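You operate a simulated robot arm through the tools that you are given. There is no shell and no other tool.

You run a simulated robot arm. Do the job below in one go: nothing can be reset, and whatever is moved stays where it is left.

TASK
Swish the foam off both toys in the bath, then drain the tub.
Fine: the orange ring and the purple rope, back in their places on the grate; the red lever opens the drain; wait till the tub is empty; blue lever stays off.

It is judged by the outcome, as a careful person would: the job done as asked, and still so three seconds after it is handed in. It fails if anything else is knocked over, pushed out of place, dropped, spilled or broken.

THE ROBOT
A 6-joint arm with a two-finger gripper, fixed in place. Base frame: the origin is on the floor under the middle of its stand, x ahead of it, y to its left, z up. Readings come in mm, degrees, newtons and seconds.
It reaches about 1637 mm from its shoulder. Its first joint turns from -166.0 to 166.0 degrees. Payload 3.43 kg.
The tool frame sits at the grasp point between the pads (the TCP): z along the fingers, y along the line on which they close. The tips reach 20 mm beyond it. The gripper opens to 190 mm; its body begins 248 mm behind the TCP.
Orientation is that of the tool frame in the base frame, as [roll, pitch, yaw] about the fixed x, y, z axes, in that order (R = Rz(yaw) Ry(pitch) Rx(roll)). With the fingers straight down and closing along the base's y, the tool's x points along the base's -x, its y along +y and its z along -z.

THE INTERFACE
- The arm moves only by the tool drive_tool. Its argument "commands" is a list of rows, each an object (a shift or turn left out is 0, a gripper value left out holds the last) with "linear": the shift along the base's x, y, z in mm, a list of three; "angular": the turn, a rotation vector about the base's x, y, z in degrees, a list of three; "claw": the gripper command, from -1 (fully open) to 1 (shut), values between in proportion. In form: [{"linear": [dx, dy, dz], "angular": [ax, ay, az], "claw": claw}, ...]. A call has 1 to 20 rows; each row shifts and turns the commanded pose from where the row before left it. A row lasts 0.2 s, in which the tool goes at most 50 mm and 8.6 degrees; a call with a longer step from one row to the next is refused whole, and so is a gripper value outside its range. Where a pose cannot be reached the arm comes as near as it can. A force on the tool above 90 N (or 10 N above the force at the start of the call, whichever is more), or a blocked arm, ends the call early, and 0.2 s more pass. The fingers move at their own pace (about 45 mm/s each) and stop on an object; they squeeze with about 22 N. The grip force told is the motor's: it shows also when the fingers shut on nothing. Time passes only in rows, and 0.2 s behind the last, so rows that do not move let the fingers close. The reply holds the time, the measured pose of the TCP, the force on the tool along the base axes, the opening and the grip force, in the units named above and with some noise, with the torque about the TCP (base axes, N m) and any sound that the robot's microphone picked up.
- Cameras (640 x 400 px; columns grow to the right, rows downward): "scene" is fixed at [221.5, 649.4, 1537]; the picture's right is [-0.39, -0.92, 0.00], its down [-0.52, 0.22, -0.82] and it looks along [0.76, -0.32, -0.57] (base axes); focal length 252 px, centre (320, 200). "wrist" rides on the gripper at [70, -8, -288] in the tool frame; the picture's right is [0.12, 0.99, 0.00], its down [-0.96, 0.12, -0.25] and it looks along [-0.25, 0.03, 0.97] (tool axes); focal length 261 px, centre (320, 200). There is no depth. A picture from a camera that has moved, and an enlarged one, comes with that camera's place and axes in the base frame and with its lens.
- camera(camera): a new picture of that camera. The clock stands still meanwhile.
- raise_lower(by): slides the trunk up (or, below 0, down) by that many mm; the arm rides with it, the base frame stays. It gives what a move gives, with no picture.
- enlarge(camera, box): a new picture of the part [left, top, right, bottom] of that camera's present view, enlarged. The clock stands still meanwhile.
- sign_off(): hands the job in; it is judged then, once.

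Nothing tells you positions but the pictures and the camera data. Unless the task says otherwise, let go and move clear before handing in.

The tools are called as a command line: name --argument value ..., lists and objects as JSON in quotes. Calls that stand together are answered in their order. drive_tool: Moves the arm, as the interface text tells. Its arguments: {"type":"object","properties":{"commands":{"type":"array","items":{"type":"object","properties":{"linear":{"type":"array","items":{"type":"number"}},"angular":{"type":"array","items":{"type":"number"}},"claw":{"type":"number"}}}}},"required":["commands"]} The other tools are called the same way: raise_lower (by) moves the trunk up or down; camera (camera) takes a picture; enlarge (camera, box) takes an enlarged picture of a part of a camera's view; sign_off () hands the job in.

At the start:

```text
clock: 0.0
ee_pos: [539.7, 237.6, 1360.9]
ee_rot: [179.9, 0.2, -180.0]
ft_force: [0.4, -0.5, 0.5]
moment: [0.0, 0.01, 0.02]
opening: 190.3
gripper_force: 0.0
trunk travel left (down, up): [-185.0, 55.0]
```

scene: 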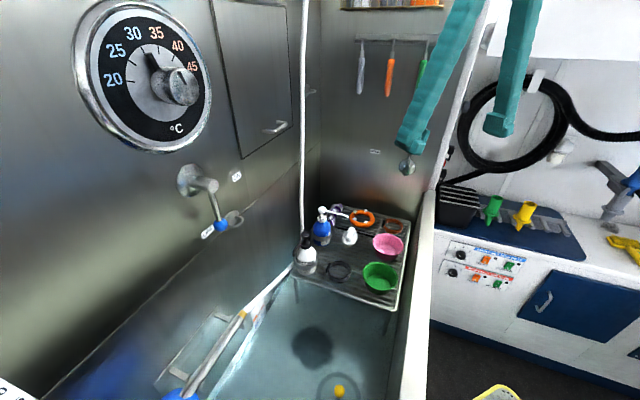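
wrist: 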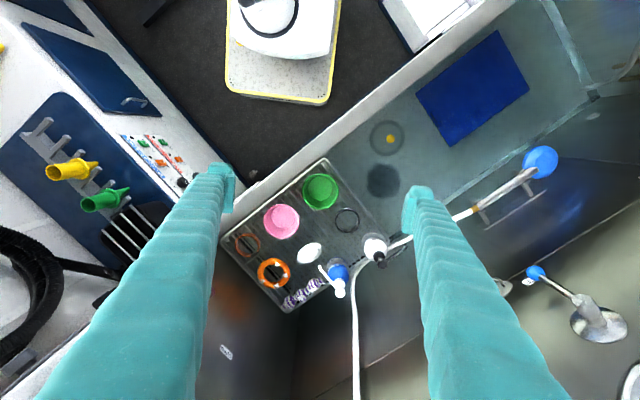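

I see a bath with a grate shelf holding bottles, bowls, an orange ring and a purple-and-white rope. I'll look closer at everything before moving.

enlarge --camera "scene" --box '[260, 180, 440, 300]'

enlarge --camera "wrist" --box '[210, 150, 410, 310]'

enlarge --camera "scene" --box '[150, 280, 450, 400]'

enlarge --camera "wrist" --box '[350, 60, 640, 360]'

enlarge --camera "scene" --box '[160, 140, 280, 260]'

```text
3.33 times, centred on (350, 240) of scene
camera zoom: at [221.5, 649.4, 1537.0], right [-0.39, -0.92, 0.0], down [-0.52, 0.22, -0.82], along [0.76, -0.32, -0.57], focal length 839 px, centre (220, 67)
```

zoom: 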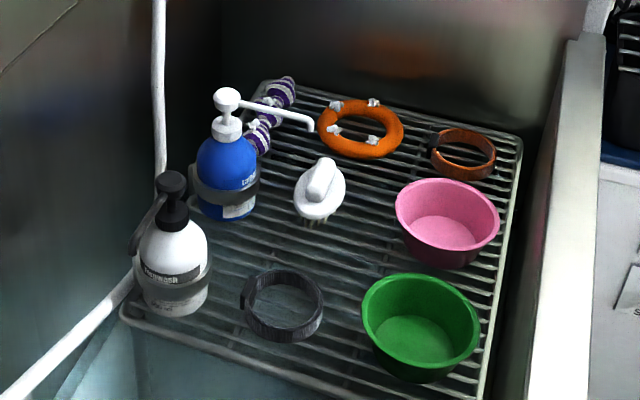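

```text
2.50 times, centred on (310, 230) of wrist
camera zoom: at [468.9, 227.5, 1647.7], right [-0.12, 0.99, 0.0], down [0.96, 0.12, 0.25], along [0.25, 0.03, -0.97], focal length 652 px, centre (345, 125)
```

zoom: 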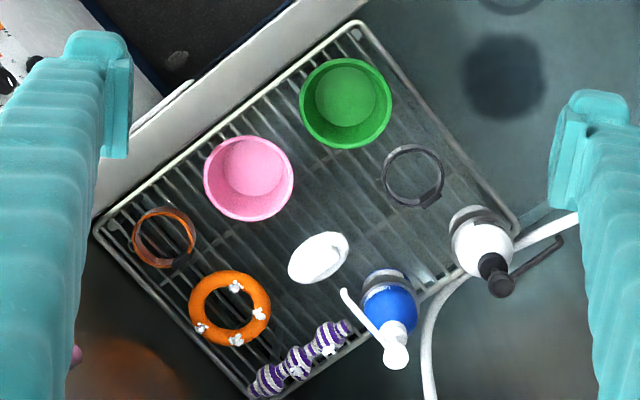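

```text
2.13 times, centred on (300, 340) of scene
camera zoom: at [221.5, 649.4, 1537.0], right [-0.39, -0.92, 0.0], down [-0.52, 0.22, -0.82], along [0.76, -0.32, -0.57], focal length 537 px, centre (363, -99)
```

zoom: 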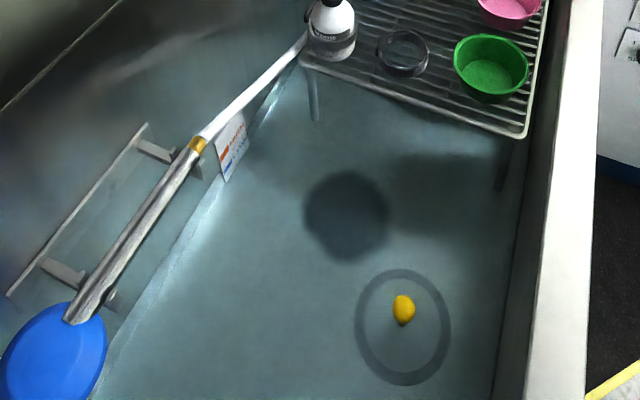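

```text
1.33 times, centred on (495, 210) of wrist
camera zoom: at [468.9, 227.5, 1647.7], right [-0.12, 0.99, 0.0], down [0.96, 0.12, 0.25], along [0.25, 0.03, -0.97], focal length 348 px, centre (87, 187)
```

zoom: 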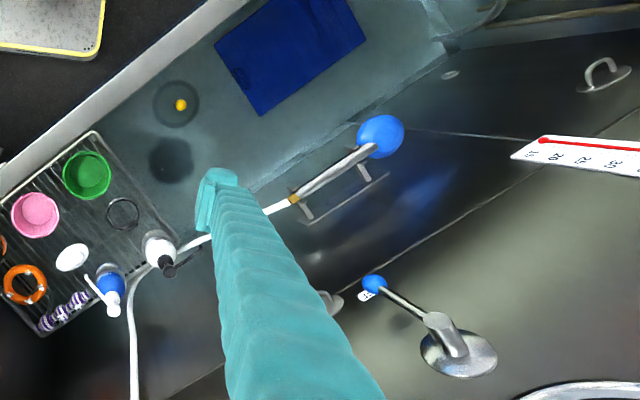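

```text
3.33 times, centred on (220, 200) of scene
camera zoom: at [221.5, 649.4, 1537.0], right [-0.39, -0.92, 0.0], down [-0.52, 0.22, -0.82], along [0.76, -0.32, -0.57], focal length 839 px, centre (653, 200)
```

zoom: 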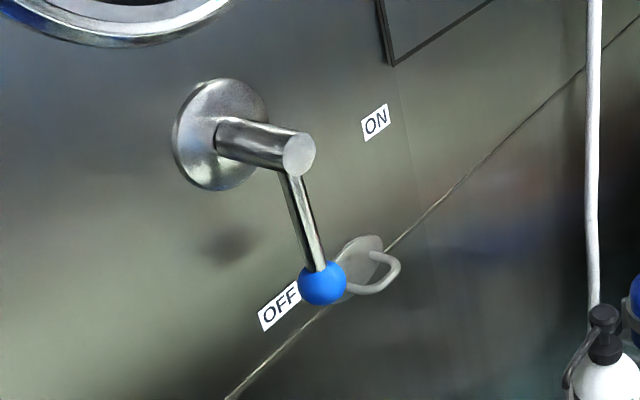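

The tub runs diagonally, with the grate at its far right end and water to the left of it. I haven't found the red lever yet, so I'll look at more parts of the views.

enlarge --camera "scene" --box '[360, 120, 460, 220]'

enlarge --camera "wrist" --box '[180, 240, 300, 400]'

enlarge --camera "scene" --box '[430, 180, 640, 320]'

enlarge --camera "wrist" --box '[340, 90, 460, 220]'

enlarge --camera "scene" --box '[0, 280, 260, 400]'

```text
4.00 times, centred on (410, 170) of scene
camera zoom: at [221.5, 649.4, 1537.0], right [-0.39, -0.92, 0.0], down [-0.52, 0.22, -0.82], along [0.76, -0.32, -0.57], focal length 1006 px, centre (-40, 320)
```

zoom: 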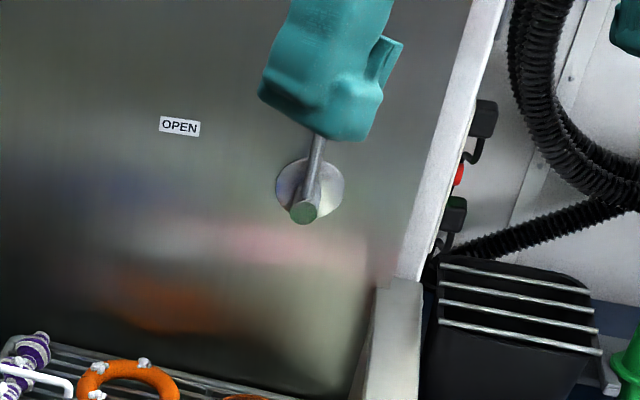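

```text
2.50 times, centred on (240, 320) of wrist
camera zoom: at [468.9, 227.5, 1647.7], right [-0.12, 0.99, 0.0], down [0.96, 0.12, 0.25], along [0.25, 0.03, -0.97], focal length 652 px, centre (520, -100)
```

zoom: 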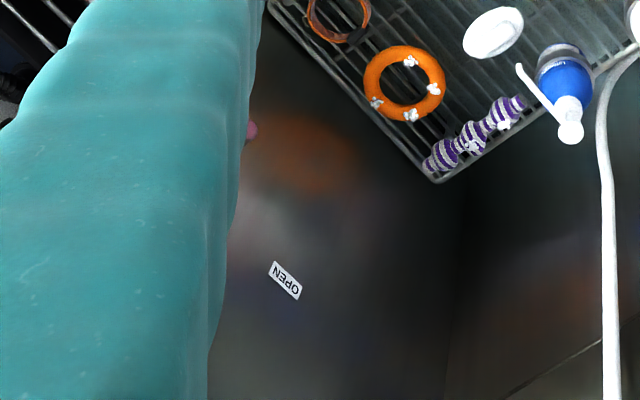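

```text
2.86 times, centred on (535, 250) of scene
camera zoom: at [221.5, 649.4, 1537.0], right [-0.39, -0.92, 0.0], down [-0.52, 0.22, -0.82], along [0.76, -0.32, -0.57], focal length 719 px, centre (-294, 57)
```

zoom: 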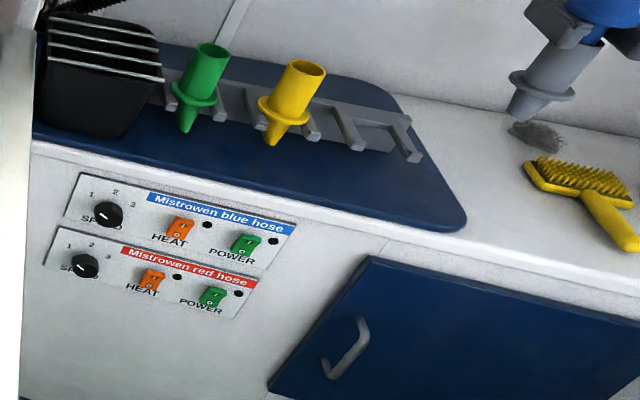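

```text
3.08 times, centred on (400, 155) of wrist
camera zoom: at [468.9, 227.5, 1647.7], right [-0.12, 0.99, 0.0], down [0.96, 0.12, 0.25], along [0.25, 0.03, -0.97], focal length 802 px, centre (74, 338)
```

zoom: 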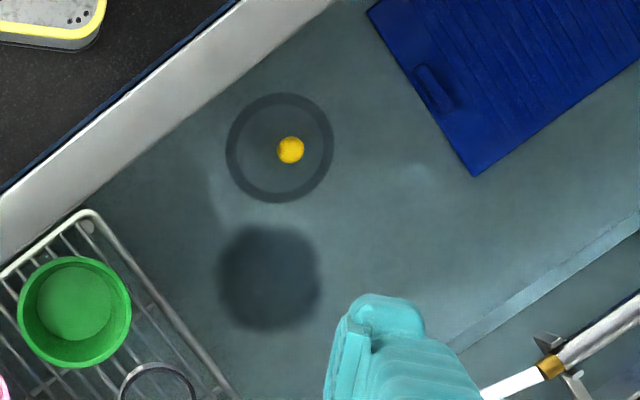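

```text
2.46 times, centred on (130, 340) of scene
camera zoom: at [221.5, 649.4, 1537.0], right [-0.39, -0.92, 0.0], down [-0.52, 0.22, -0.82], along [0.76, -0.32, -0.57], focal length 619 px, centre (788, -145)
```

zoom: 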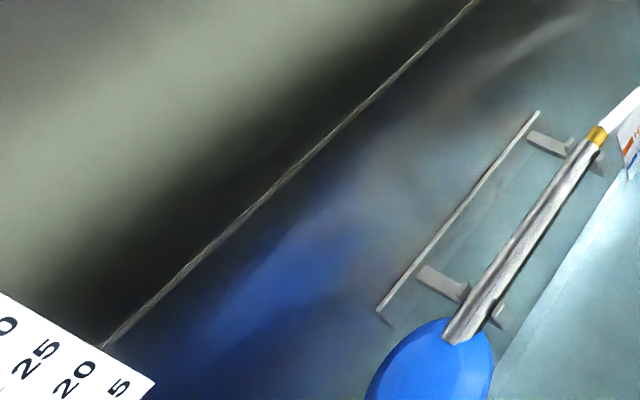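

I found a lever on the end wall beyond the grate, with an OPEN label to its left. Its handle is hidden behind my finger, so I'll shift the arm sideways to uncover it.

drive_tool --commands '[{"linear": [0, -40, 0]}, {"linear": [0, -40, 0]}, {"linear": [0, -40, 0]}, {"linear": [0, -40, 0]}, {"linear": [0, -40, 0]}, {"linear": [0, -40, 0]}]'

camera --camera "scene"

camera --camera "wrist"

```text
clock: 1.4
ee_pos: [542.2, -3.4, 1358.6]
ee_rot: [180.0, 0.2, 180.0]
ft_force: [0.0, -0.2, 0.1]
moment: [-0.15, 0.0, 0.0]
opening: 190.0
gripper_force: 0.1
trunk travel left (down, up): [-185.0, 55.0]
```

```text
taken
```

scene: 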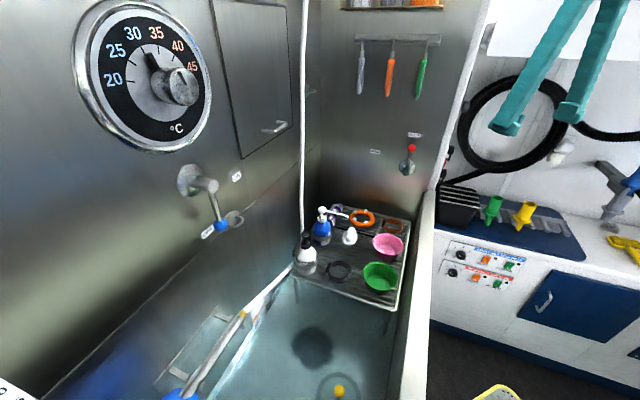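

```text
taken
camera wrist: at [470.6, -13.6, 1645.2], right [-0.12, 0.99, 0.0], down [0.96, 0.12, 0.25], along [0.25, 0.03, -0.97], focal length 261 px, centre (320, 200)
```

wrist: 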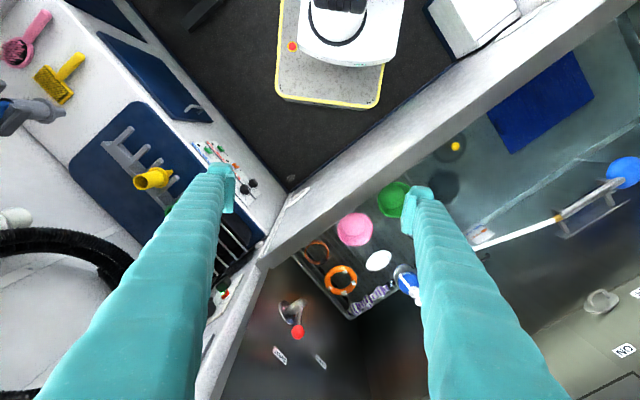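

enlarge --camera "scene" --box '[350, 110, 450, 200]'

enlarge --camera "wrist" --box '[230, 220, 410, 390]'

enlarge --camera "wrist" --box '[400, 100, 520, 240]'

enlarge --camera "scene" --box '[280, 300, 420, 400]'

```text
4.44 times, centred on (400, 155) of scene
camera zoom: at [221.5, 649.4, 1537.0], right [-0.39, -0.92, 0.0], down [-0.52, 0.22, -0.82], along [0.76, -0.32, -0.57], focal length 1118 px, centre (-36, 400)
```

zoom: 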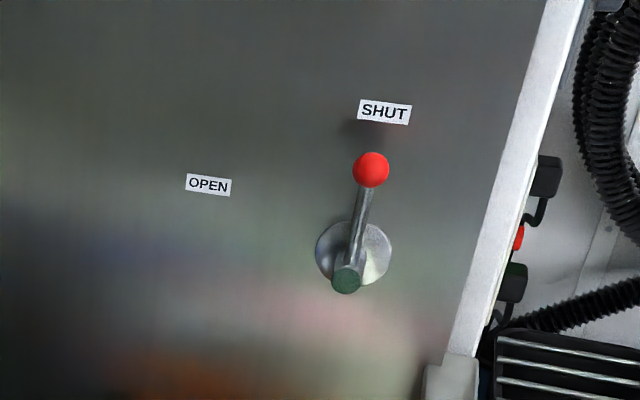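

```text
2.35 times, centred on (320, 305) of wrist
camera zoom: at [470.6, -13.6, 1645.2], right [-0.12, 0.99, 0.0], down [0.96, 0.12, 0.25], along [0.25, 0.03, -0.97], focal length 613 px, centre (320, -47)
```

zoom: 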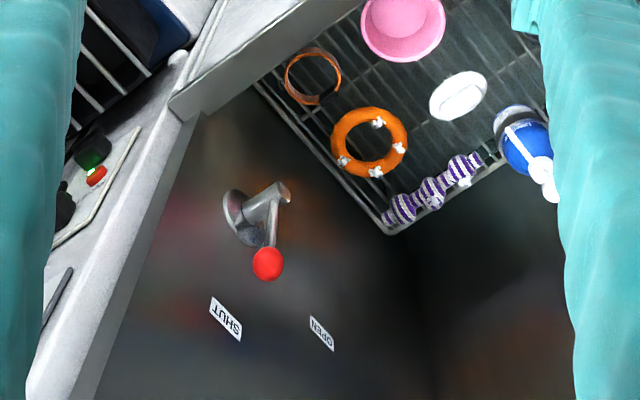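

```text
2.86 times, centred on (460, 170) of wrist
camera zoom: at [470.6, -13.6, 1645.2], right [-0.12, 0.99, 0.0], down [0.96, 0.12, 0.25], along [0.25, 0.03, -0.97], focal length 745 px, centre (-80, 286)
```

zoom: 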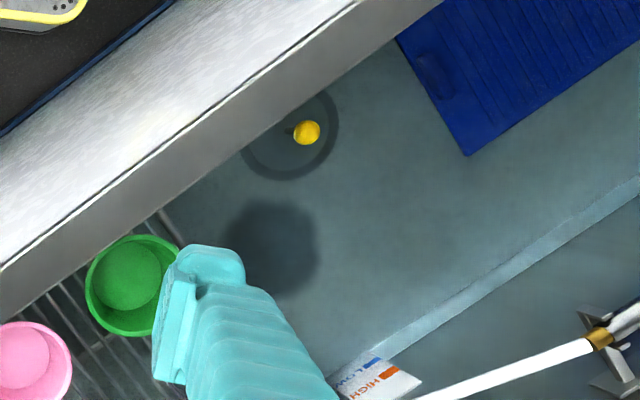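

```text
4.00 times, centred on (350, 350) of scene
camera zoom: at [221.5, 649.4, 1537.0], right [-0.39, -0.92, 0.0], down [-0.52, 0.22, -0.82], along [0.76, -0.32, -0.57], focal length 1006 px, centre (200, -400)
```

zoom: 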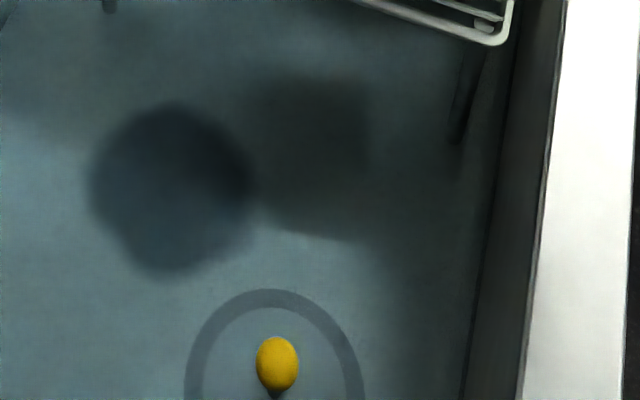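

The red lever is at about [900, -10, 1162], pointing up at SHUT, and it opens toward the far wall. The ring is near [978, 122, 805], and the rope is centred near [1040, 237] along the far edge of the grate. I'll move over the tub to see the gripper body, the water level and the clearances.

drive_tool --commands '[{"linear": [8, 36, -22]}, {"linear": [8, 36, -22]}, {"linear": [8, 36, -22]}, {"linear": [8, 36, -22]}, {"linear": [8, 36, -22]}, {"linear": [8, 36, -22]}, {"linear": [8, 36, -22]}]'

camera --camera "scene"

camera --camera "wrist"

```text
clock: 3.0
ee_pos: [592.2, 250.4, 1205.5]
ee_rot: [179.8, 0.1, -179.9]
ft_force: [0.4, -0.1, -0.3]
moment: [0.14, -0.05, 0.01]
opening: 190.0
gripper_force: 0.1
trunk travel left (down, up): [-185.0, 55.0]
```

```text
taken
```

scene: 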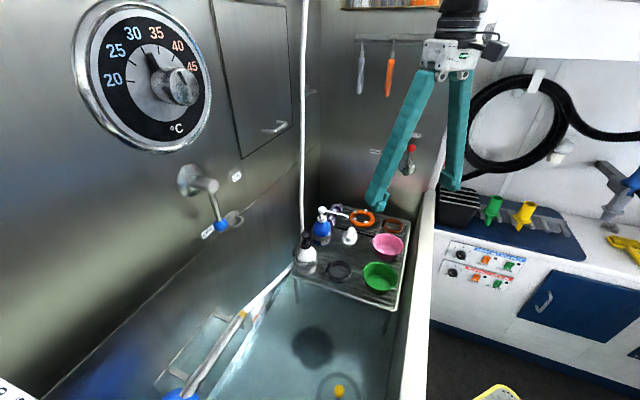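

```text
taken
camera wrist: at [522.4, 240.5, 1493.2], right [-0.12, 0.99, 0.0], down [0.96, 0.11, 0.25], along [0.25, 0.03, -0.97], focal length 261 px, centre (320, 200)
```

wrist: 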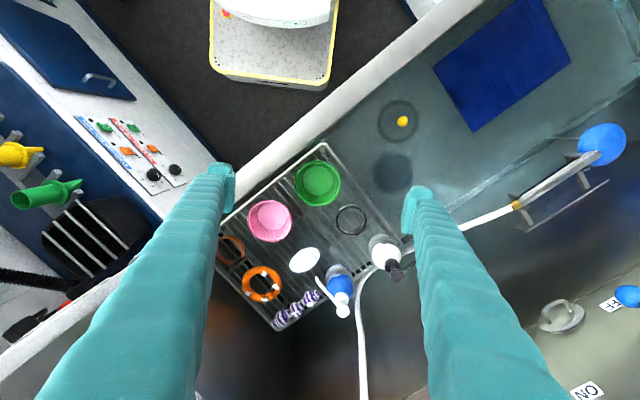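

The gripper body is compact, about 100 mm wide. Next I'll zoom in on the finger tips, the grate items and the water-level sign.

enlarge --camera "wrist" --box '[200, 130, 420, 340]'

enlarge --camera "scene" --box '[350, 0, 520, 220]'

enlarge --camera "scene" --box '[220, 270, 320, 370]'

enlarge --camera "wrist" --box '[360, 80, 560, 250]'

```text
1.90 times, centred on (310, 235) of wrist
camera zoom: at [522.4, 240.5, 1493.2], right [-0.12, 0.99, 0.0], down [0.96, 0.11, 0.25], along [0.25, 0.03, -0.97], focal length 496 px, centre (339, 133)
```

zoom: 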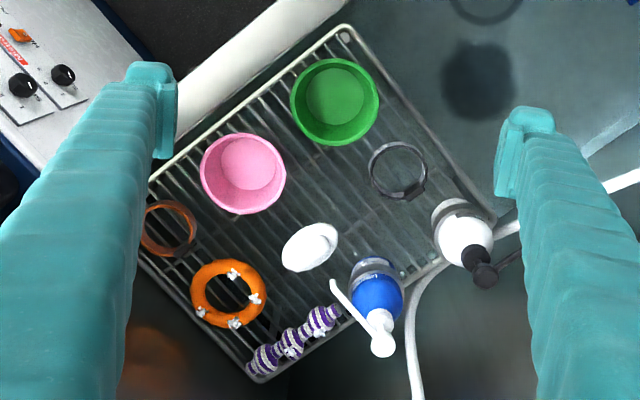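

```text
1.82 times, centred on (435, 110) of scene
camera zoom: at [221.5, 649.4, 1537.0], right [-0.39, -0.92, 0.0], down [-0.52, 0.22, -0.82], along [0.76, -0.32, -0.57], focal length 458 px, centre (111, 364)
```

zoom: 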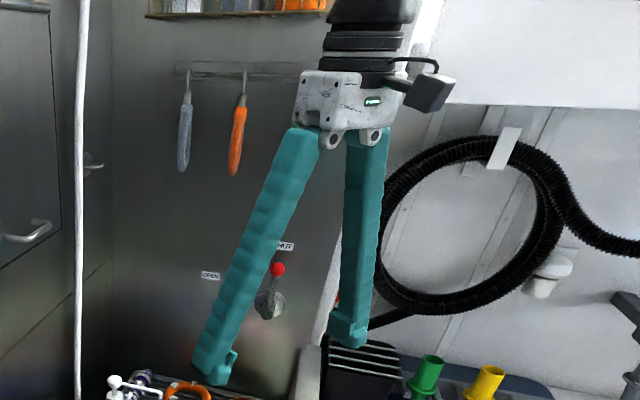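

```text
4.00 times, centred on (270, 320) of scene
camera zoom: at [221.5, 649.4, 1537.0], right [-0.39, -0.92, 0.0], down [-0.52, 0.22, -0.82], along [0.76, -0.32, -0.57], focal length 1006 px, centre (520, -280)
```

zoom: 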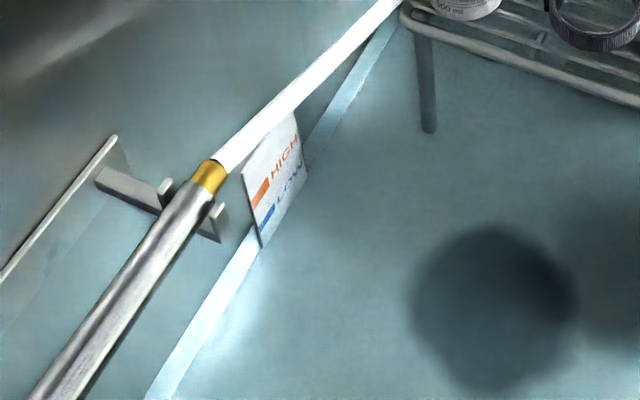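

```text
2.35 times, centred on (460, 165) of wrist
camera zoom: at [522.4, 240.5, 1493.2], right [-0.12, 0.99, 0.0], down [0.96, 0.11, 0.25], along [0.25, 0.03, -0.97], focal length 613 px, centre (-9, 282)
```

zoom: 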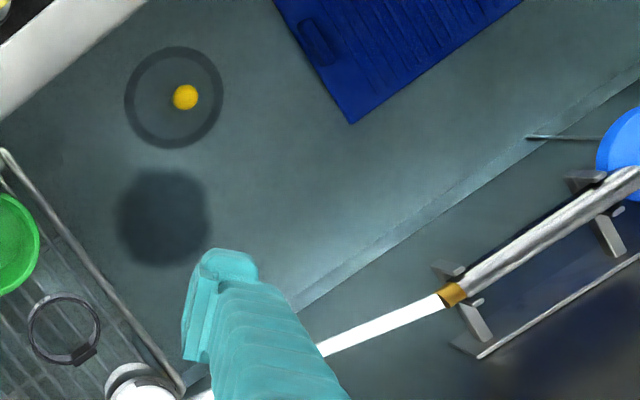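

The finger tips are roughly 33 mm thick, so one fits inside the ring's 65 mm hole. I plan to grip the ring's tube on its +y side, with one finger inside the hole and no yaw turn. I'll narrow the fingers and hover above that spot to check.

drive_tool --commands '[{"linear": [38.5, -8.1, -14.5], "claw": 0.37}, {"linear": [38.5, -8.1, -14.5]}, {"linear": [38.5, -8.1, -14.5]}, {"linear": [38.5, -8.1, -14.5]}, {"linear": [38.5, -8.1, -14.5]}, {"linear": [38.5, -8.1, -14.5]}, {"linear": [38.5, -8.1, -14.5]}, {"linear": [38.5, -8.1, -14.5]}, {"linear": [38.5, -8.1, -14.5]}, {"linear": [38.5, -8.1, -14.5]}, {}, {}]'

camera --camera "scene"

camera --camera "wrist"

```text
clock: 5.6
ee_pos: [978.1, 169.8, 1062.6]
ee_rot: [179.9, 0.2, -180.0]
ft_force: [0.6, 0.6, -0.4]
moment: [0.03, 0.03, 0.05]
opening: 59.8
gripper_force: 0.0
trunk travel left (down, up): [-185.0, 55.0]
```

```text
taken
```

scene: 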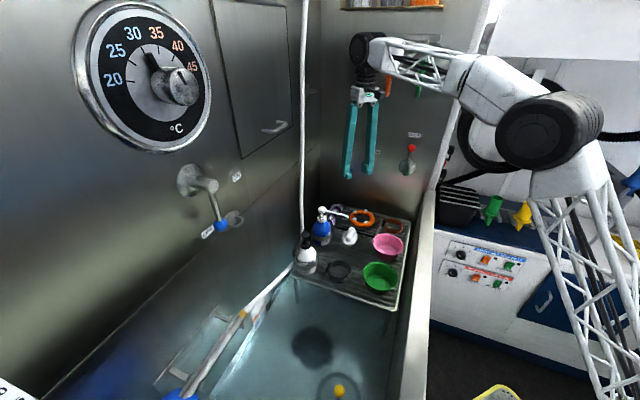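

```text
taken
camera wrist: at [907.6, 160.9, 1350.0], right [-0.12, 0.99, 0.0], down [0.96, 0.12, 0.25], along [0.25, 0.03, -0.97], focal length 261 px, centre (320, 200)
```

wrist: 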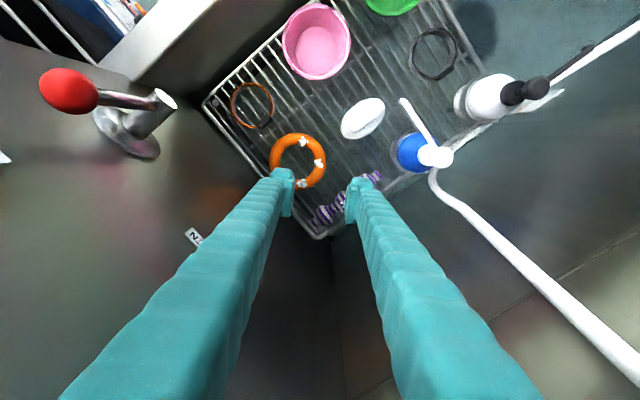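

enlarge --camera "wrist" --box '[220, 70, 420, 250]'

enlarge --camera "scene" --box '[290, 60, 440, 260]'

```text
2.22 times, centred on (320, 160) of wrist
camera zoom: at [907.6, 160.9, 1350.0], right [-0.12, 0.99, 0.0], down [0.96, 0.12, 0.25], along [0.25, 0.03, -0.97], focal length 579 px, centre (320, 289)
```

zoom: 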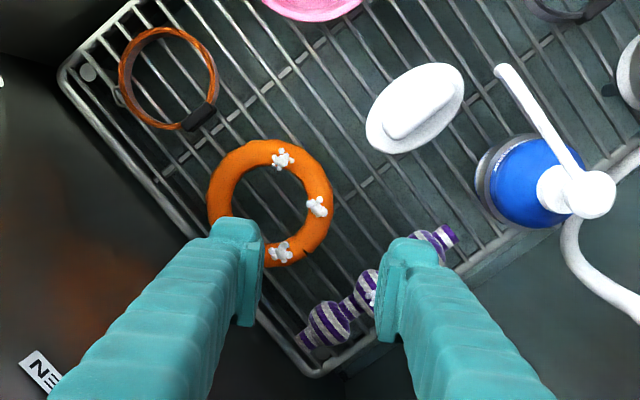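

```text
2.00 times, centred on (365, 160) of scene
camera zoom: at [221.5, 649.4, 1537.0], right [-0.39, -0.92, 0.0], down [-0.52, 0.22, -0.82], along [0.76, -0.32, -0.57], focal length 503 px, centre (230, 280)
```

zoom: 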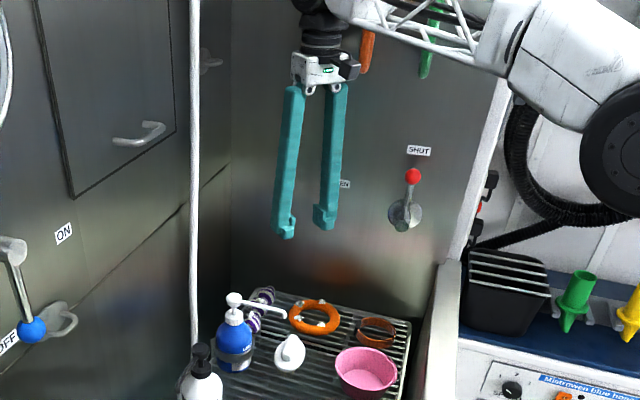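

Clear so far. I'll descend partway to about z=880 and check the finger alignment against the ring.

drive_tool --commands '[{"linear": [-1, -0.5, -45]}, {"linear": [-1, -0.5, -45]}, {"linear": [-1, -0.5, -45]}, {"linear": [-1, -0.5, -45]}, {}]'

enlarge --camera "wrist" --box '[220, 70, 420, 250]'

enlarge --camera "scene" --box '[290, 140, 430, 260]'

```text
clock: 6.8
ee_pos: [977.5, 167.5, 882.3]
ee_rot: [179.9, 0.1, -180.0]
ft_force: [0.4, 0.0, -0.1]
moment: [-0.02, 0.01, -0.03]
opening: 60.0
gripper_force: 0.2
trunk travel left (down, up): [-185.0, 55.0]
```

```text
2.22 times, centred on (320, 160) of wrist
camera zoom: at [906.5, 157.8, 1168.7], right [-0.12, 0.99, 0.0], down [0.96, 0.12, 0.25], along [0.25, 0.03, -0.97], focal length 579 px, centre (320, 289)
```

zoom: 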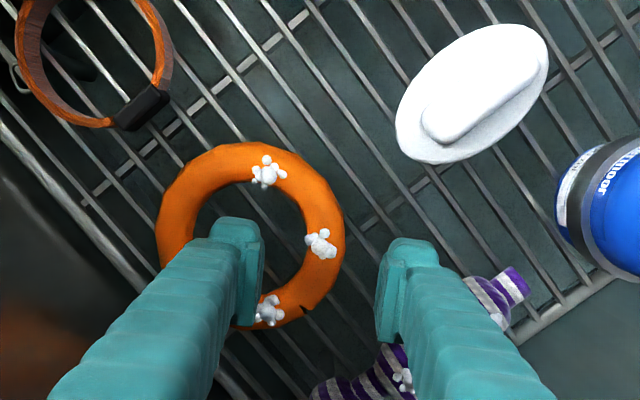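

```text
3.33 times, centred on (360, 200) of scene
camera zoom: at [221.5, 649.4, 1537.0], right [-0.39, -0.92, 0.0], down [-0.52, 0.22, -0.82], along [0.76, -0.32, -0.57], focal length 839 px, centre (187, 200)
```

zoom: 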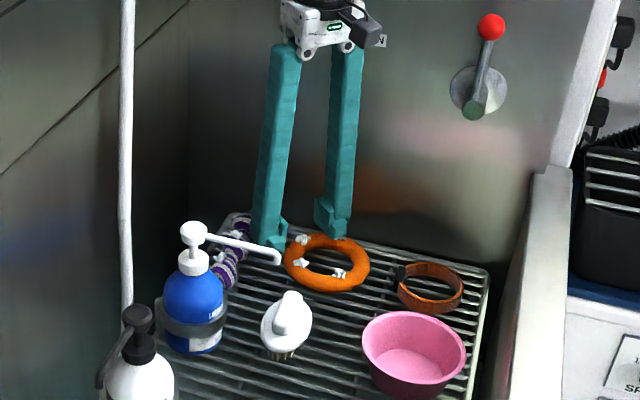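

Measured against the camera, the ring centre is about 7 mm nearer in x than I'm aligned for, at z≈812. I'll correct that, descend to z≈842 and check that the inner finger is going into the hole.

drive_tool --commands '[{"linear": [-7, 1.5, 0]}, {"linear": [0, 0, -20]}, {"linear": [0, 0, -20]}, {}]'

enlarge --camera "wrist" --box '[230, 110, 410, 260]'

enlarge --camera "scene" --box '[310, 180, 410, 260]'

```text
clock: 7.8
ee_pos: [970.1, 169.0, 841.6]
ee_rot: [179.9, 0.2, 180.0]
ft_force: [-0.2, -1.0, -1.1]
moment: [-0.03, -0.03, 0.03]
opening: 59.6
gripper_force: 0.0
trunk travel left (down, up): [-185.0, 55.0]
```

```text
2.67 times, centred on (320, 185) of wrist
camera zoom: at [899.9, 159.7, 1128.1], right [-0.12, 0.99, 0.0], down [0.96, 0.12, 0.25], along [0.25, 0.03, -0.97], focal length 695 px, centre (320, 240)
```

zoom: 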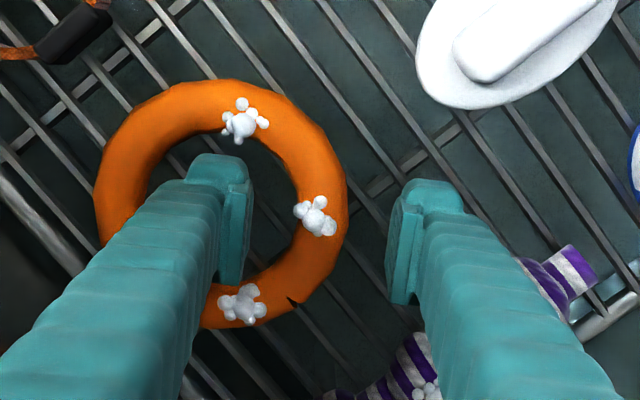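

```text
5.00 times, centred on (360, 220) of scene
camera zoom: at [221.5, 649.4, 1537.0], right [-0.39, -0.92, 0.0], down [-0.52, 0.22, -0.82], along [0.76, -0.32, -0.57], focal length 1258 px, centre (120, 100)
```

zoom: 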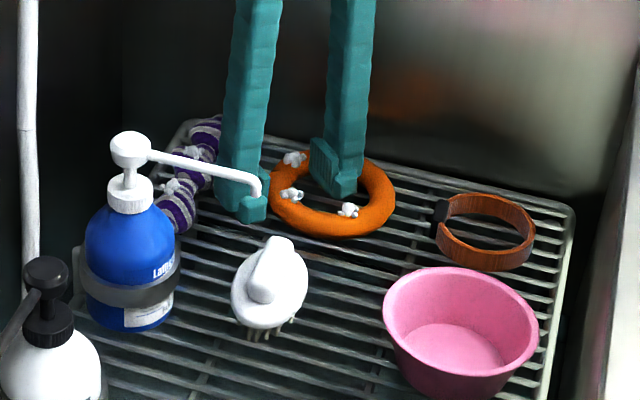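

The alignment is good: the inner finger sits in the hole and the outer finger is clear of the rope. I'll ease down to z≈825 and watch the force.

drive_tool --commands '[{"linear": [0, 0, -6]}, {"linear": [0, 0, -6]}, {"linear": [0, 0, -4]}, {}]'

enlarge --camera "scene" --box '[310, 180, 410, 260]'

enlarge --camera "wrist" --box '[230, 110, 410, 260]'

```text
clock: 8.8
ee_pos: [971.5, 169.0, 822.9]
ee_rot: [179.8, 0.2, -179.9]
ft_force: [0.4, -0.4, -0.4]
moment: [0.0, -0.02, -0.01]
opening: 59.6
gripper_force: 0.0
trunk travel left (down, up): [-185.0, 55.0]
```

```text
5.00 times, centred on (360, 220) of scene
camera zoom: at [221.5, 649.4, 1537.0], right [-0.39, -0.92, 0.0], down [-0.52, 0.22, -0.82], along [0.76, -0.32, -0.57], focal length 1258 px, centre (120, 100)
```

zoom: 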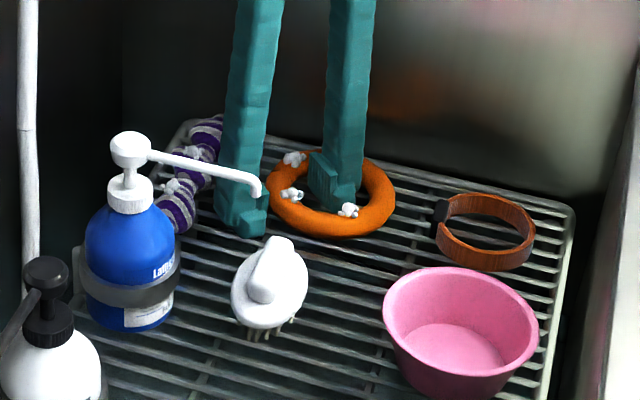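

```text
2.67 times, centred on (320, 185) of wrist
camera zoom: at [900.4, 159.0, 1111.1], right [-0.12, 0.99, 0.0], down [0.96, 0.12, 0.25], along [0.25, 0.03, -0.97], focal length 695 px, centre (320, 240)
```

zoom: 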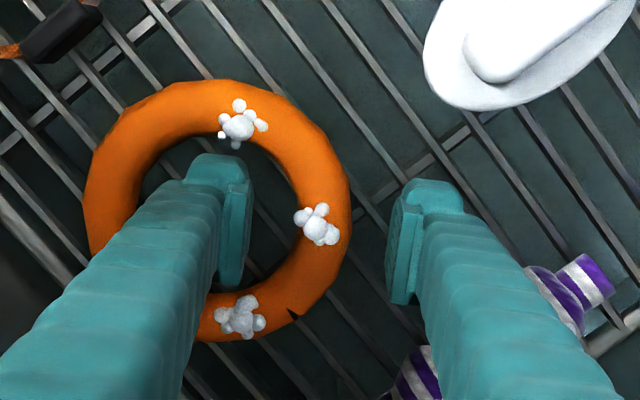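

drive_tool --commands '[{"linear": [0, 0, -3]}, {"linear": [0, 0, -2]}, {}]'

```text
clock: 9.6
ee_pos: [969.5, 168.2, 819.3]
ee_rot: [179.8, 0.2, -180.0]
ft_force: [0.3, -0.4, 2.1]
moment: [-0.1, 0.02, 0.04]
opening: 59.9
gripper_force: 0.0
trunk travel left (down, up): [-185.0, 55.0]
```

The tips are just above the grate. I'll close on the tube now.

drive_tool --commands '[{"linear": [0, 0, 1], "claw": 0.6}, {"claw": 1}, {"claw": 1}, {"claw": 1}, {"claw": 1}, {"claw": 1}]'

enlarge --camera "scene" --box '[310, 180, 410, 260]'

enlarge --camera "wrist" --box '[230, 110, 410, 260]'

```text
clock: 11.0
ee_pos: [969.7, 169.4, 820.0]
ee_rot: [179.9, 0.2, -180.0]
ft_force: [0.6, -0.3, -0.4]
moment: [0.08, -0.01, 0.01]
opening: 28.6
gripper_force: 21.8
trunk travel left (down, up): [-185.0, 55.0]
```

```text
5.00 times, centred on (360, 220) of scene
camera zoom: at [221.5, 649.4, 1537.0], right [-0.39, -0.92, 0.0], down [-0.52, 0.22, -0.82], along [0.76, -0.32, -0.57], focal length 1258 px, centre (120, 100)
```

zoom: 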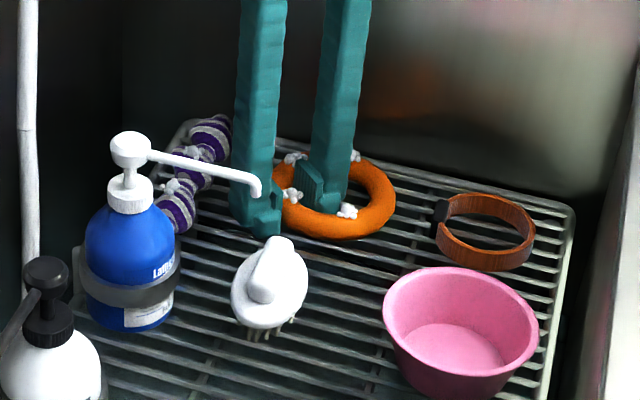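

```text
2.67 times, centred on (320, 185) of wrist
camera zoom: at [899.7, 159.1, 1107.6], right [-0.12, 0.99, 0.0], down [0.96, 0.12, 0.25], along [0.25, 0.03, -0.97], focal length 695 px, centre (320, 240)
```

zoom: 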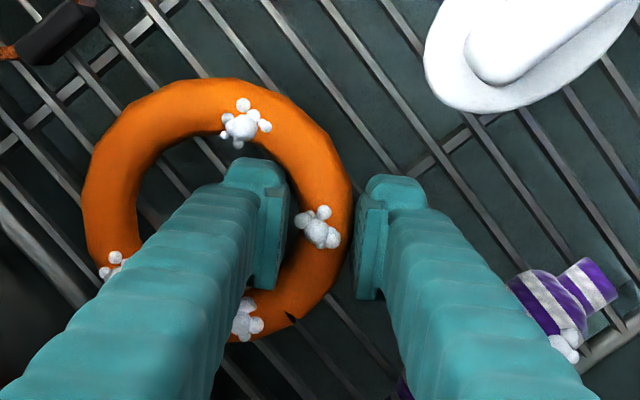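

Gripped, with a 28.6 mm opening and 22 N. I'll lift slowly and check the hold.

drive_tool --commands '[{"linear": [0, 0, 8], "claw": 1}, {"linear": [0, 0, 12]}, {"linear": [0, 0, 20]}, {"linear": [0, 0, 20]}, {"linear": [0, 0, 20]}, {}]'

enlarge --camera "scene" --box '[290, 140, 430, 260]'

enlarge --camera "wrist" --box '[230, 110, 410, 260]'

```text
clock: 12.4
ee_pos: [969.0, 166.6, 902.1]
ee_rot: [179.8, 0.2, -179.9]
ft_force: [-0.6, -0.8, -0.2]
moment: [0.0, -0.03, -0.04]
opening: 0.0
gripper_force: 22.2
trunk travel left (down, up): [-185.0, 55.0]
```

```text
3.33 times, centred on (360, 200) of scene
camera zoom: at [221.5, 649.4, 1537.0], right [-0.39, -0.92, 0.0], down [-0.52, 0.22, -0.82], along [0.76, -0.32, -0.57], focal length 839 px, centre (187, 200)
```

zoom: 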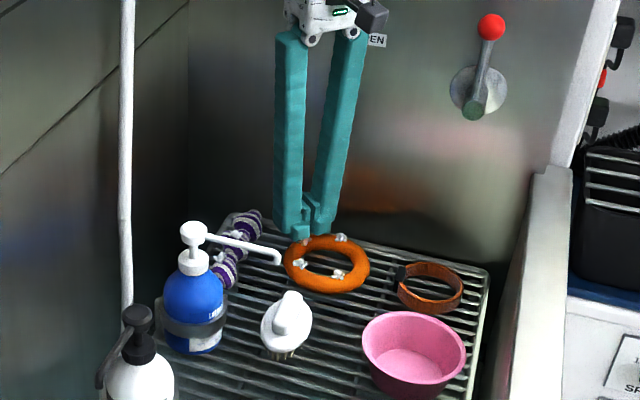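

```text
2.67 times, centred on (320, 185) of wrist
camera zoom: at [899.0, 158.0, 1188.6], right [-0.12, 0.99, 0.0], down [0.96, 0.12, 0.25], along [0.25, 0.03, -0.97], focal length 695 px, centre (320, 240)
```

zoom: 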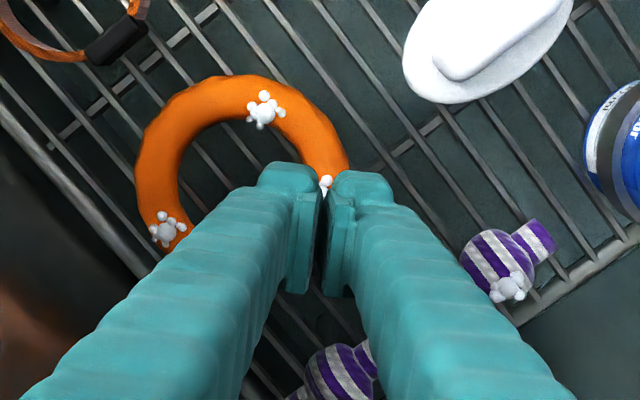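

The pads slipped off the tube and the ring stayed on the grate, apparently unmoved. I'll check the fingertip geometry and the ring before trying a different hold.

enlarge --camera "scene" --box '[335, 185, 395, 235]'

enlarge --camera "wrist" --box '[270, 150, 370, 230]'

```text
8.00 times, centred on (365, 210) of scene
camera zoom: at [221.5, 649.4, 1537.0], right [-0.39, -0.92, 0.0], down [-0.52, 0.22, -0.82], along [0.76, -0.32, -0.57], focal length 2013 px, centre (-40, 120)
```

zoom: 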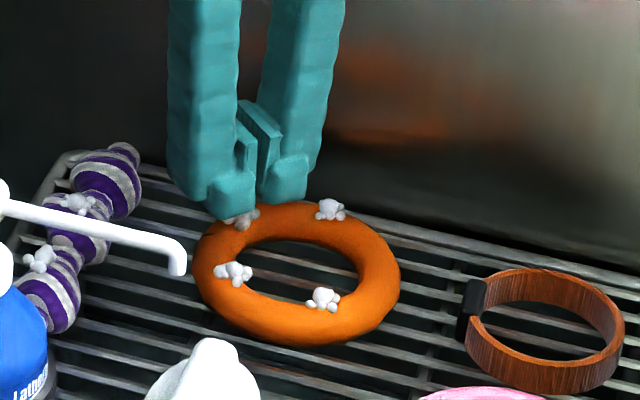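

```text
5.00 times, centred on (320, 190) of wrist
camera zoom: at [899.0, 158.0, 1188.6], right [-0.12, 0.99, 0.0], down [0.96, 0.12, 0.25], along [0.25, 0.03, -0.97], focal length 1303 px, centre (320, 250)
```

zoom: 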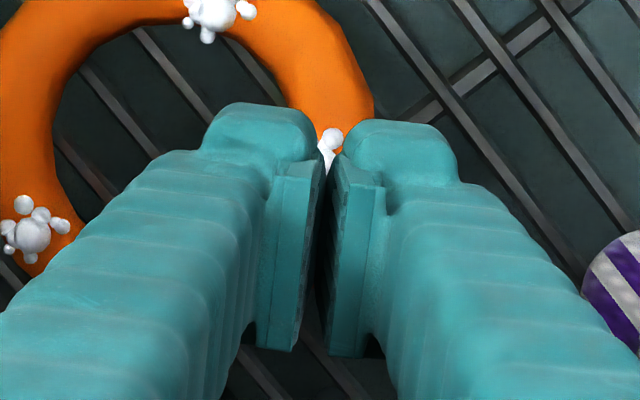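

The ring hasn't moved. I suspect the flat pads stop short of the tips, so only the tube's top half was pinched. I'll bring the gripper near the fixed camera to see the pad geometry properly.

drive_tool --commands '[{"linear": [0, 0, 45], "claw": 0.68}, {"linear": [0, 0, 45]}, {"linear": [0, 0, 45]}, {"linear": [0, 0, 45]}, {"linear": [-35, 16.6, 18]}, {"linear": [-35, 16.6, 18]}, {"linear": [-35, 16.6, 18]}, {"linear": [-35, 16.6, 18]}, {"linear": [-35, 16.6, 18]}, {"linear": [-35, 16.6, 18]}, {"linear": [-35, 16.6, 18]}, {"linear": [-35, 16.6, 18]}, {"linear": [-35, 16.6, 18]}, {"linear": [-35, 16.6, 18]}, {"linear": [-35, 16.6, 18]}, {"linear": [-35, 16.6, 18]}, {"linear": [-35, 16.6, 18]}, {"linear": [-35, 16.6, 18]}]'

camera --camera "scene"

```text
clock: 16.2
ee_pos: [475.6, 398.0, 1331.8]
ee_rot: [179.9, 0.0, -180.0]
ft_force: [0.7, 0.1, 0.0]
moment: [0.03, 0.15, 0.01]
opening: 30.3
gripper_force: 0.0
trunk travel left (down, up): [-185.0, 55.0]
```

```text
taken
```

scene: 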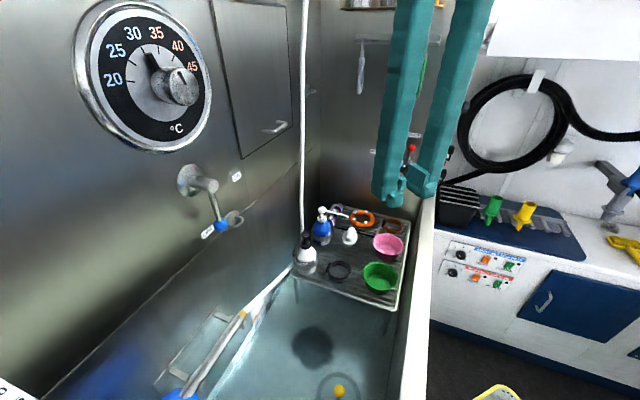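

enlarge --camera "scene" --box '[360, 130, 450, 220]'

enlarge --camera "wrist" --box '[260, 140, 380, 240]'

```text
4.44 times, centred on (405, 175) of scene
camera zoom: at [221.5, 649.4, 1537.0], right [-0.39, -0.92, 0.0], down [-0.52, 0.22, -0.82], along [0.76, -0.32, -0.57], focal length 1118 px, centre (-58, 311)
```

zoom: 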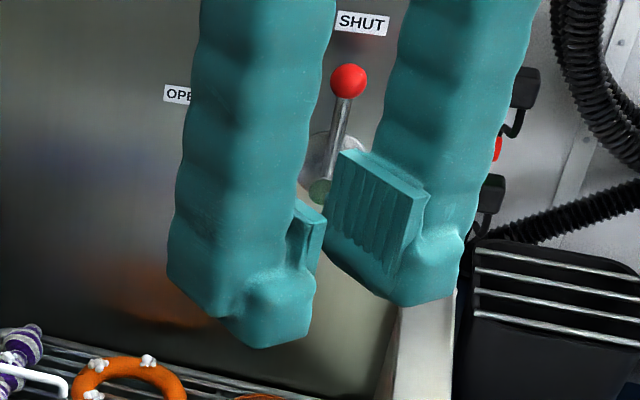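

```text
4.00 times, centred on (320, 190) of wrist
camera zoom: at [405.2, 389.6, 1619.6], right [-0.12, 0.99, 0.0], down [0.96, 0.11, 0.25], along [0.25, 0.03, -0.97], focal length 1043 px, centre (320, 240)
```

zoom: 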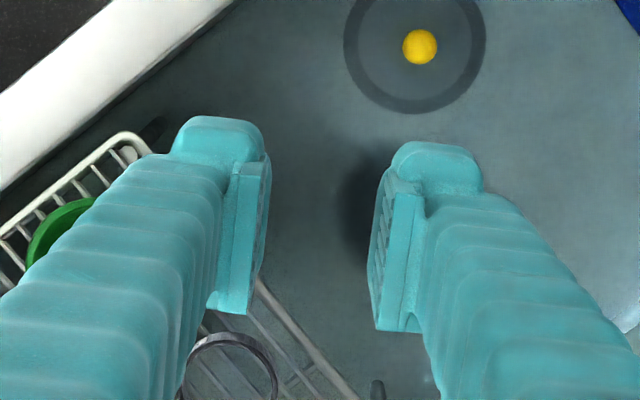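

enlarge --camera "scene" --box '[370, 155, 450, 205]'

enlarge --camera "wrist" --box '[270, 150, 370, 225]'

```text
8.00 times, centred on (410, 180) of scene
camera zoom: at [221.5, 649.4, 1537.0], right [-0.39, -0.92, 0.0], down [-0.52, 0.22, -0.82], along [0.76, -0.32, -0.57], focal length 2013 px, centre (-400, 360)
```

zoom: 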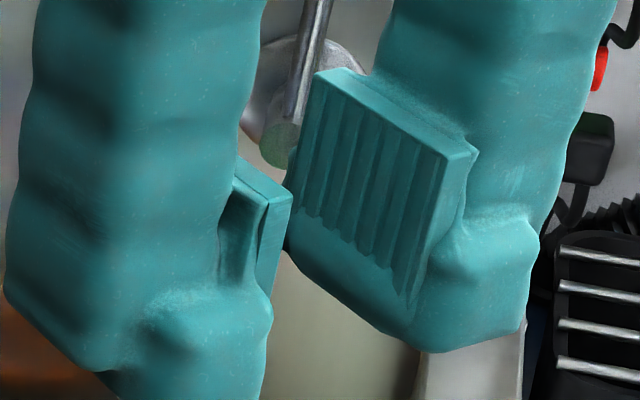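

```text
5.33 times, centred on (320, 188) of wrist
camera zoom: at [405.2, 389.6, 1619.6], right [-0.12, 0.99, 0.0], down [0.96, 0.11, 0.25], along [0.25, 0.03, -0.97], focal length 1390 px, centre (320, 267)
```

zoom: 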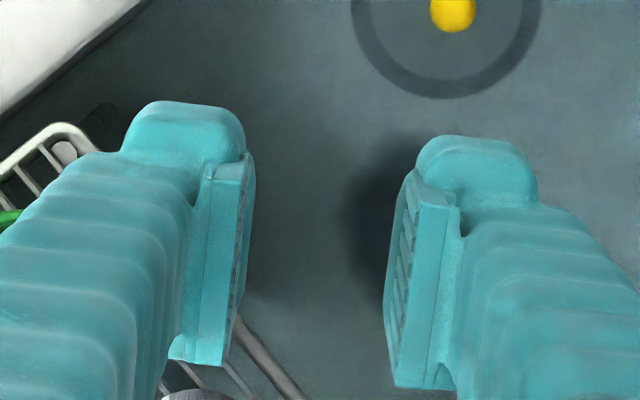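

The ribbed pad face spans roughly from 10 mm to 40 mm above the tip end. On the first try the tube was only caught at the pad's lower edge, so next time I'll go right down onto the grate slats before closing. Heading back now.

drive_tool --commands '[{"linear": [35.3, -16.4, -17.6], "claw": 0.37}, {"linear": [35.3, -16.4, -17.6]}, {"linear": [35.3, -16.4, -17.6]}, {"linear": [35.3, -16.4, -17.6]}, {"linear": [35.3, -16.4, -17.6]}, {"linear": [35.3, -16.4, -17.6]}, {"linear": [35.3, -16.4, -17.6]}, {"linear": [35.3, -16.4, -17.6]}, {"linear": [35.3, -16.4, -17.6]}, {"linear": [35.3, -16.4, -17.6]}, {"linear": [35.3, -16.4, -17.6]}, {"linear": [35.3, -16.4, -17.6]}, {"linear": [35.3, -16.4, -17.6]}, {"linear": [35.3, -16.4, -17.6]}, {"linear": [0, 0, -45]}, {"linear": [0, 0, -45]}, {"linear": [0, 0, -45]}, {"linear": [0, 0, -45]}, {}, {}]'

enlarge --camera "wrist" --box '[220, 90, 420, 250]'

```text
clock: 20.4
ee_pos: [973.7, 171.8, 904.5]
ee_rot: [179.9, 0.2, -180.0]
ft_force: [-0.3, 0.1, 0.0]
moment: [-0.02, -0.03, -0.02]
opening: 59.9
gripper_force: 0.0
trunk travel left (down, up): [-185.0, 55.0]
```

```text
2.50 times, centred on (320, 170) of wrist
camera zoom: at [902.7, 162.5, 1191.4], right [-0.12, 0.99, 0.0], down [0.96, 0.11, 0.25], along [0.25, 0.03, -0.97], focal length 652 px, centre (320, 275)
```

zoom: 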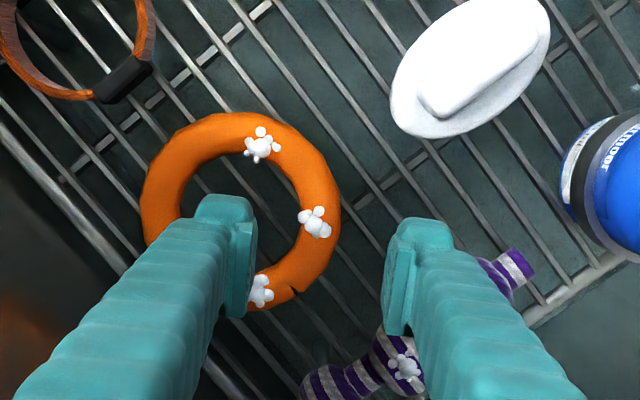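

drive_tool --commands '[{"linear": [-5.5, -1, 0]}, {"linear": [0, 0, -25]}, {"linear": [0, 0, -25]}, {"linear": [0, 0, -20]}, {"linear": [0, 0, -10]}, {}]'

enlarge --camera "wrist" --box '[230, 110, 410, 260]'

```text
clock: 21.8
ee_pos: [966.8, 168.5, 827.5]
ee_rot: [179.9, 0.3, 180.0]
ft_force: [0.0, 0.9, 0.3]
moment: [0.01, 0.0, 0.0]
opening: 60.0
gripper_force: 0.1
trunk travel left (down, up): [-185.0, 55.0]
```

```text
2.67 times, centred on (320, 185) of wrist
camera zoom: at [897.0, 159.5, 1113.8], right [-0.12, 0.99, 0.0], down [0.96, 0.12, 0.25], along [0.25, 0.03, -0.97], focal length 695 px, centre (320, 240)
```

zoom: 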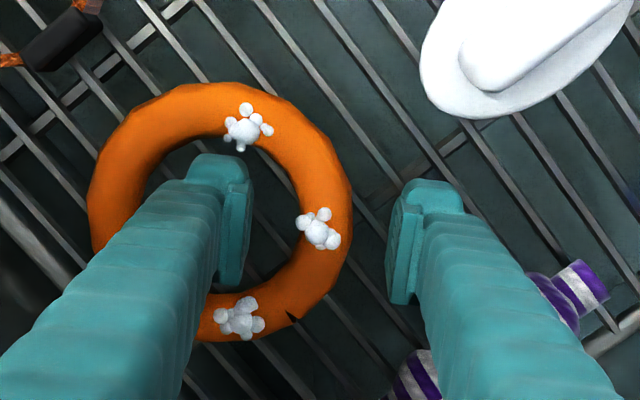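

Aligned. Now I'll descend in small steps, looking for contact with the slats.

drive_tool --commands '[{"linear": [0, 0, -3]}, {"linear": [0, 0, -3]}, {}]'

drive_tool --commands '[{"linear": [0, 0, -2]}, {}]'

drive_tool --commands '[{"linear": [0, 0, -2]}, {}]'

```text
clock: 22.6
ee_pos: [967.0, 168.1, 820.3]
ee_rot: [180.0, 0.1, -180.0]
ft_force: [0.5, -0.5, -0.2]
moment: [-0.02, -0.02, -0.01]
opening: 60.0
gripper_force: 0.0
trunk travel left (down, up): [-185.0, 55.0]
```

```text
clock: 23.2
ee_pos: [967.4, 168.6, 819.3]
ee_rot: [179.8, 0.3, -179.9]
ft_force: [-1.9, -0.4, 7.6]
moment: [-0.27, 0.07, -0.06]
opening: 59.9
gripper_force: 0.4
trunk travel left (down, up): [-185.0, 55.0]
```

```text
clock: 23.8
ee_pos: [967.8, 168.7, 818.7]
ee_rot: [179.9, 0.4, 180.0]
ft_force: [-0.1, -0.2, 34.3]
moment: [-0.57, 0.17, 0.17]
opening: 60.2
gripper_force: 0.1
trunk travel left (down, up): [-185.0, 55.0]
```

The tips reach the slats at TCP z≈819. I'll ease off slightly, close while barely touching, and test with a very small lift.

drive_tool --commands '[{"linear": [0, 0, 1.2], "claw": 0.6}, {"claw": 1}, {"claw": 1}, {"claw": 1}, {"claw": 1}]'

enlarge --camera "wrist" --box '[230, 110, 410, 260]'

enlarge --camera "scene" --box '[335, 185, 395, 235]'

```text
clock: 25.0
ee_pos: [967.4, 169.1, 820.8]
ee_rot: [179.9, 0.3, 179.9]
ft_force: [2.7, -24.2, 33.7]
moment: [-0.78, 0.17, 0.26]
opening: 28.6
gripper_force: 21.9
trunk travel left (down, up): [-185.0, 55.0]
```

```text
2.67 times, centred on (320, 185) of wrist
camera zoom: at [896.5, 159.0, 1106.9], right [-0.12, 0.99, 0.0], down [0.96, 0.12, 0.25], along [0.25, 0.03, -0.97], focal length 695 px, centre (320, 240)
```

zoom: 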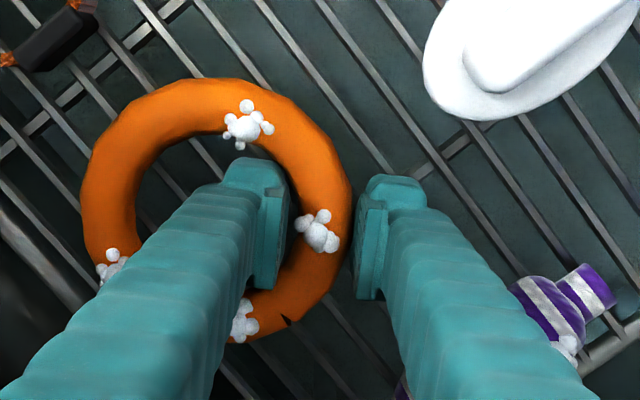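

```text
8.00 times, centred on (365, 210) of scene
camera zoom: at [221.5, 649.4, 1537.0], right [-0.39, -0.92, 0.0], down [-0.52, 0.22, -0.82], along [0.76, -0.32, -0.57], focal length 2013 px, centre (-40, 120)
```

zoom: 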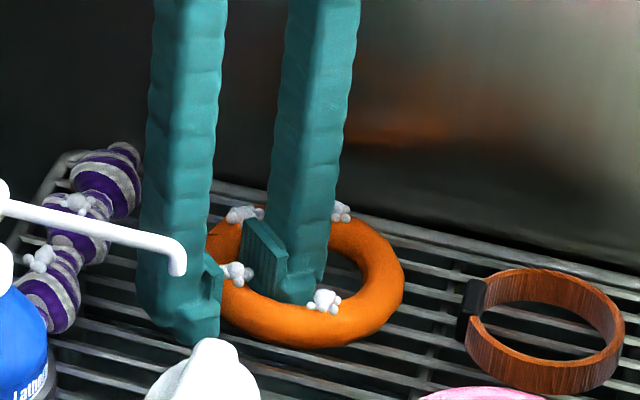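

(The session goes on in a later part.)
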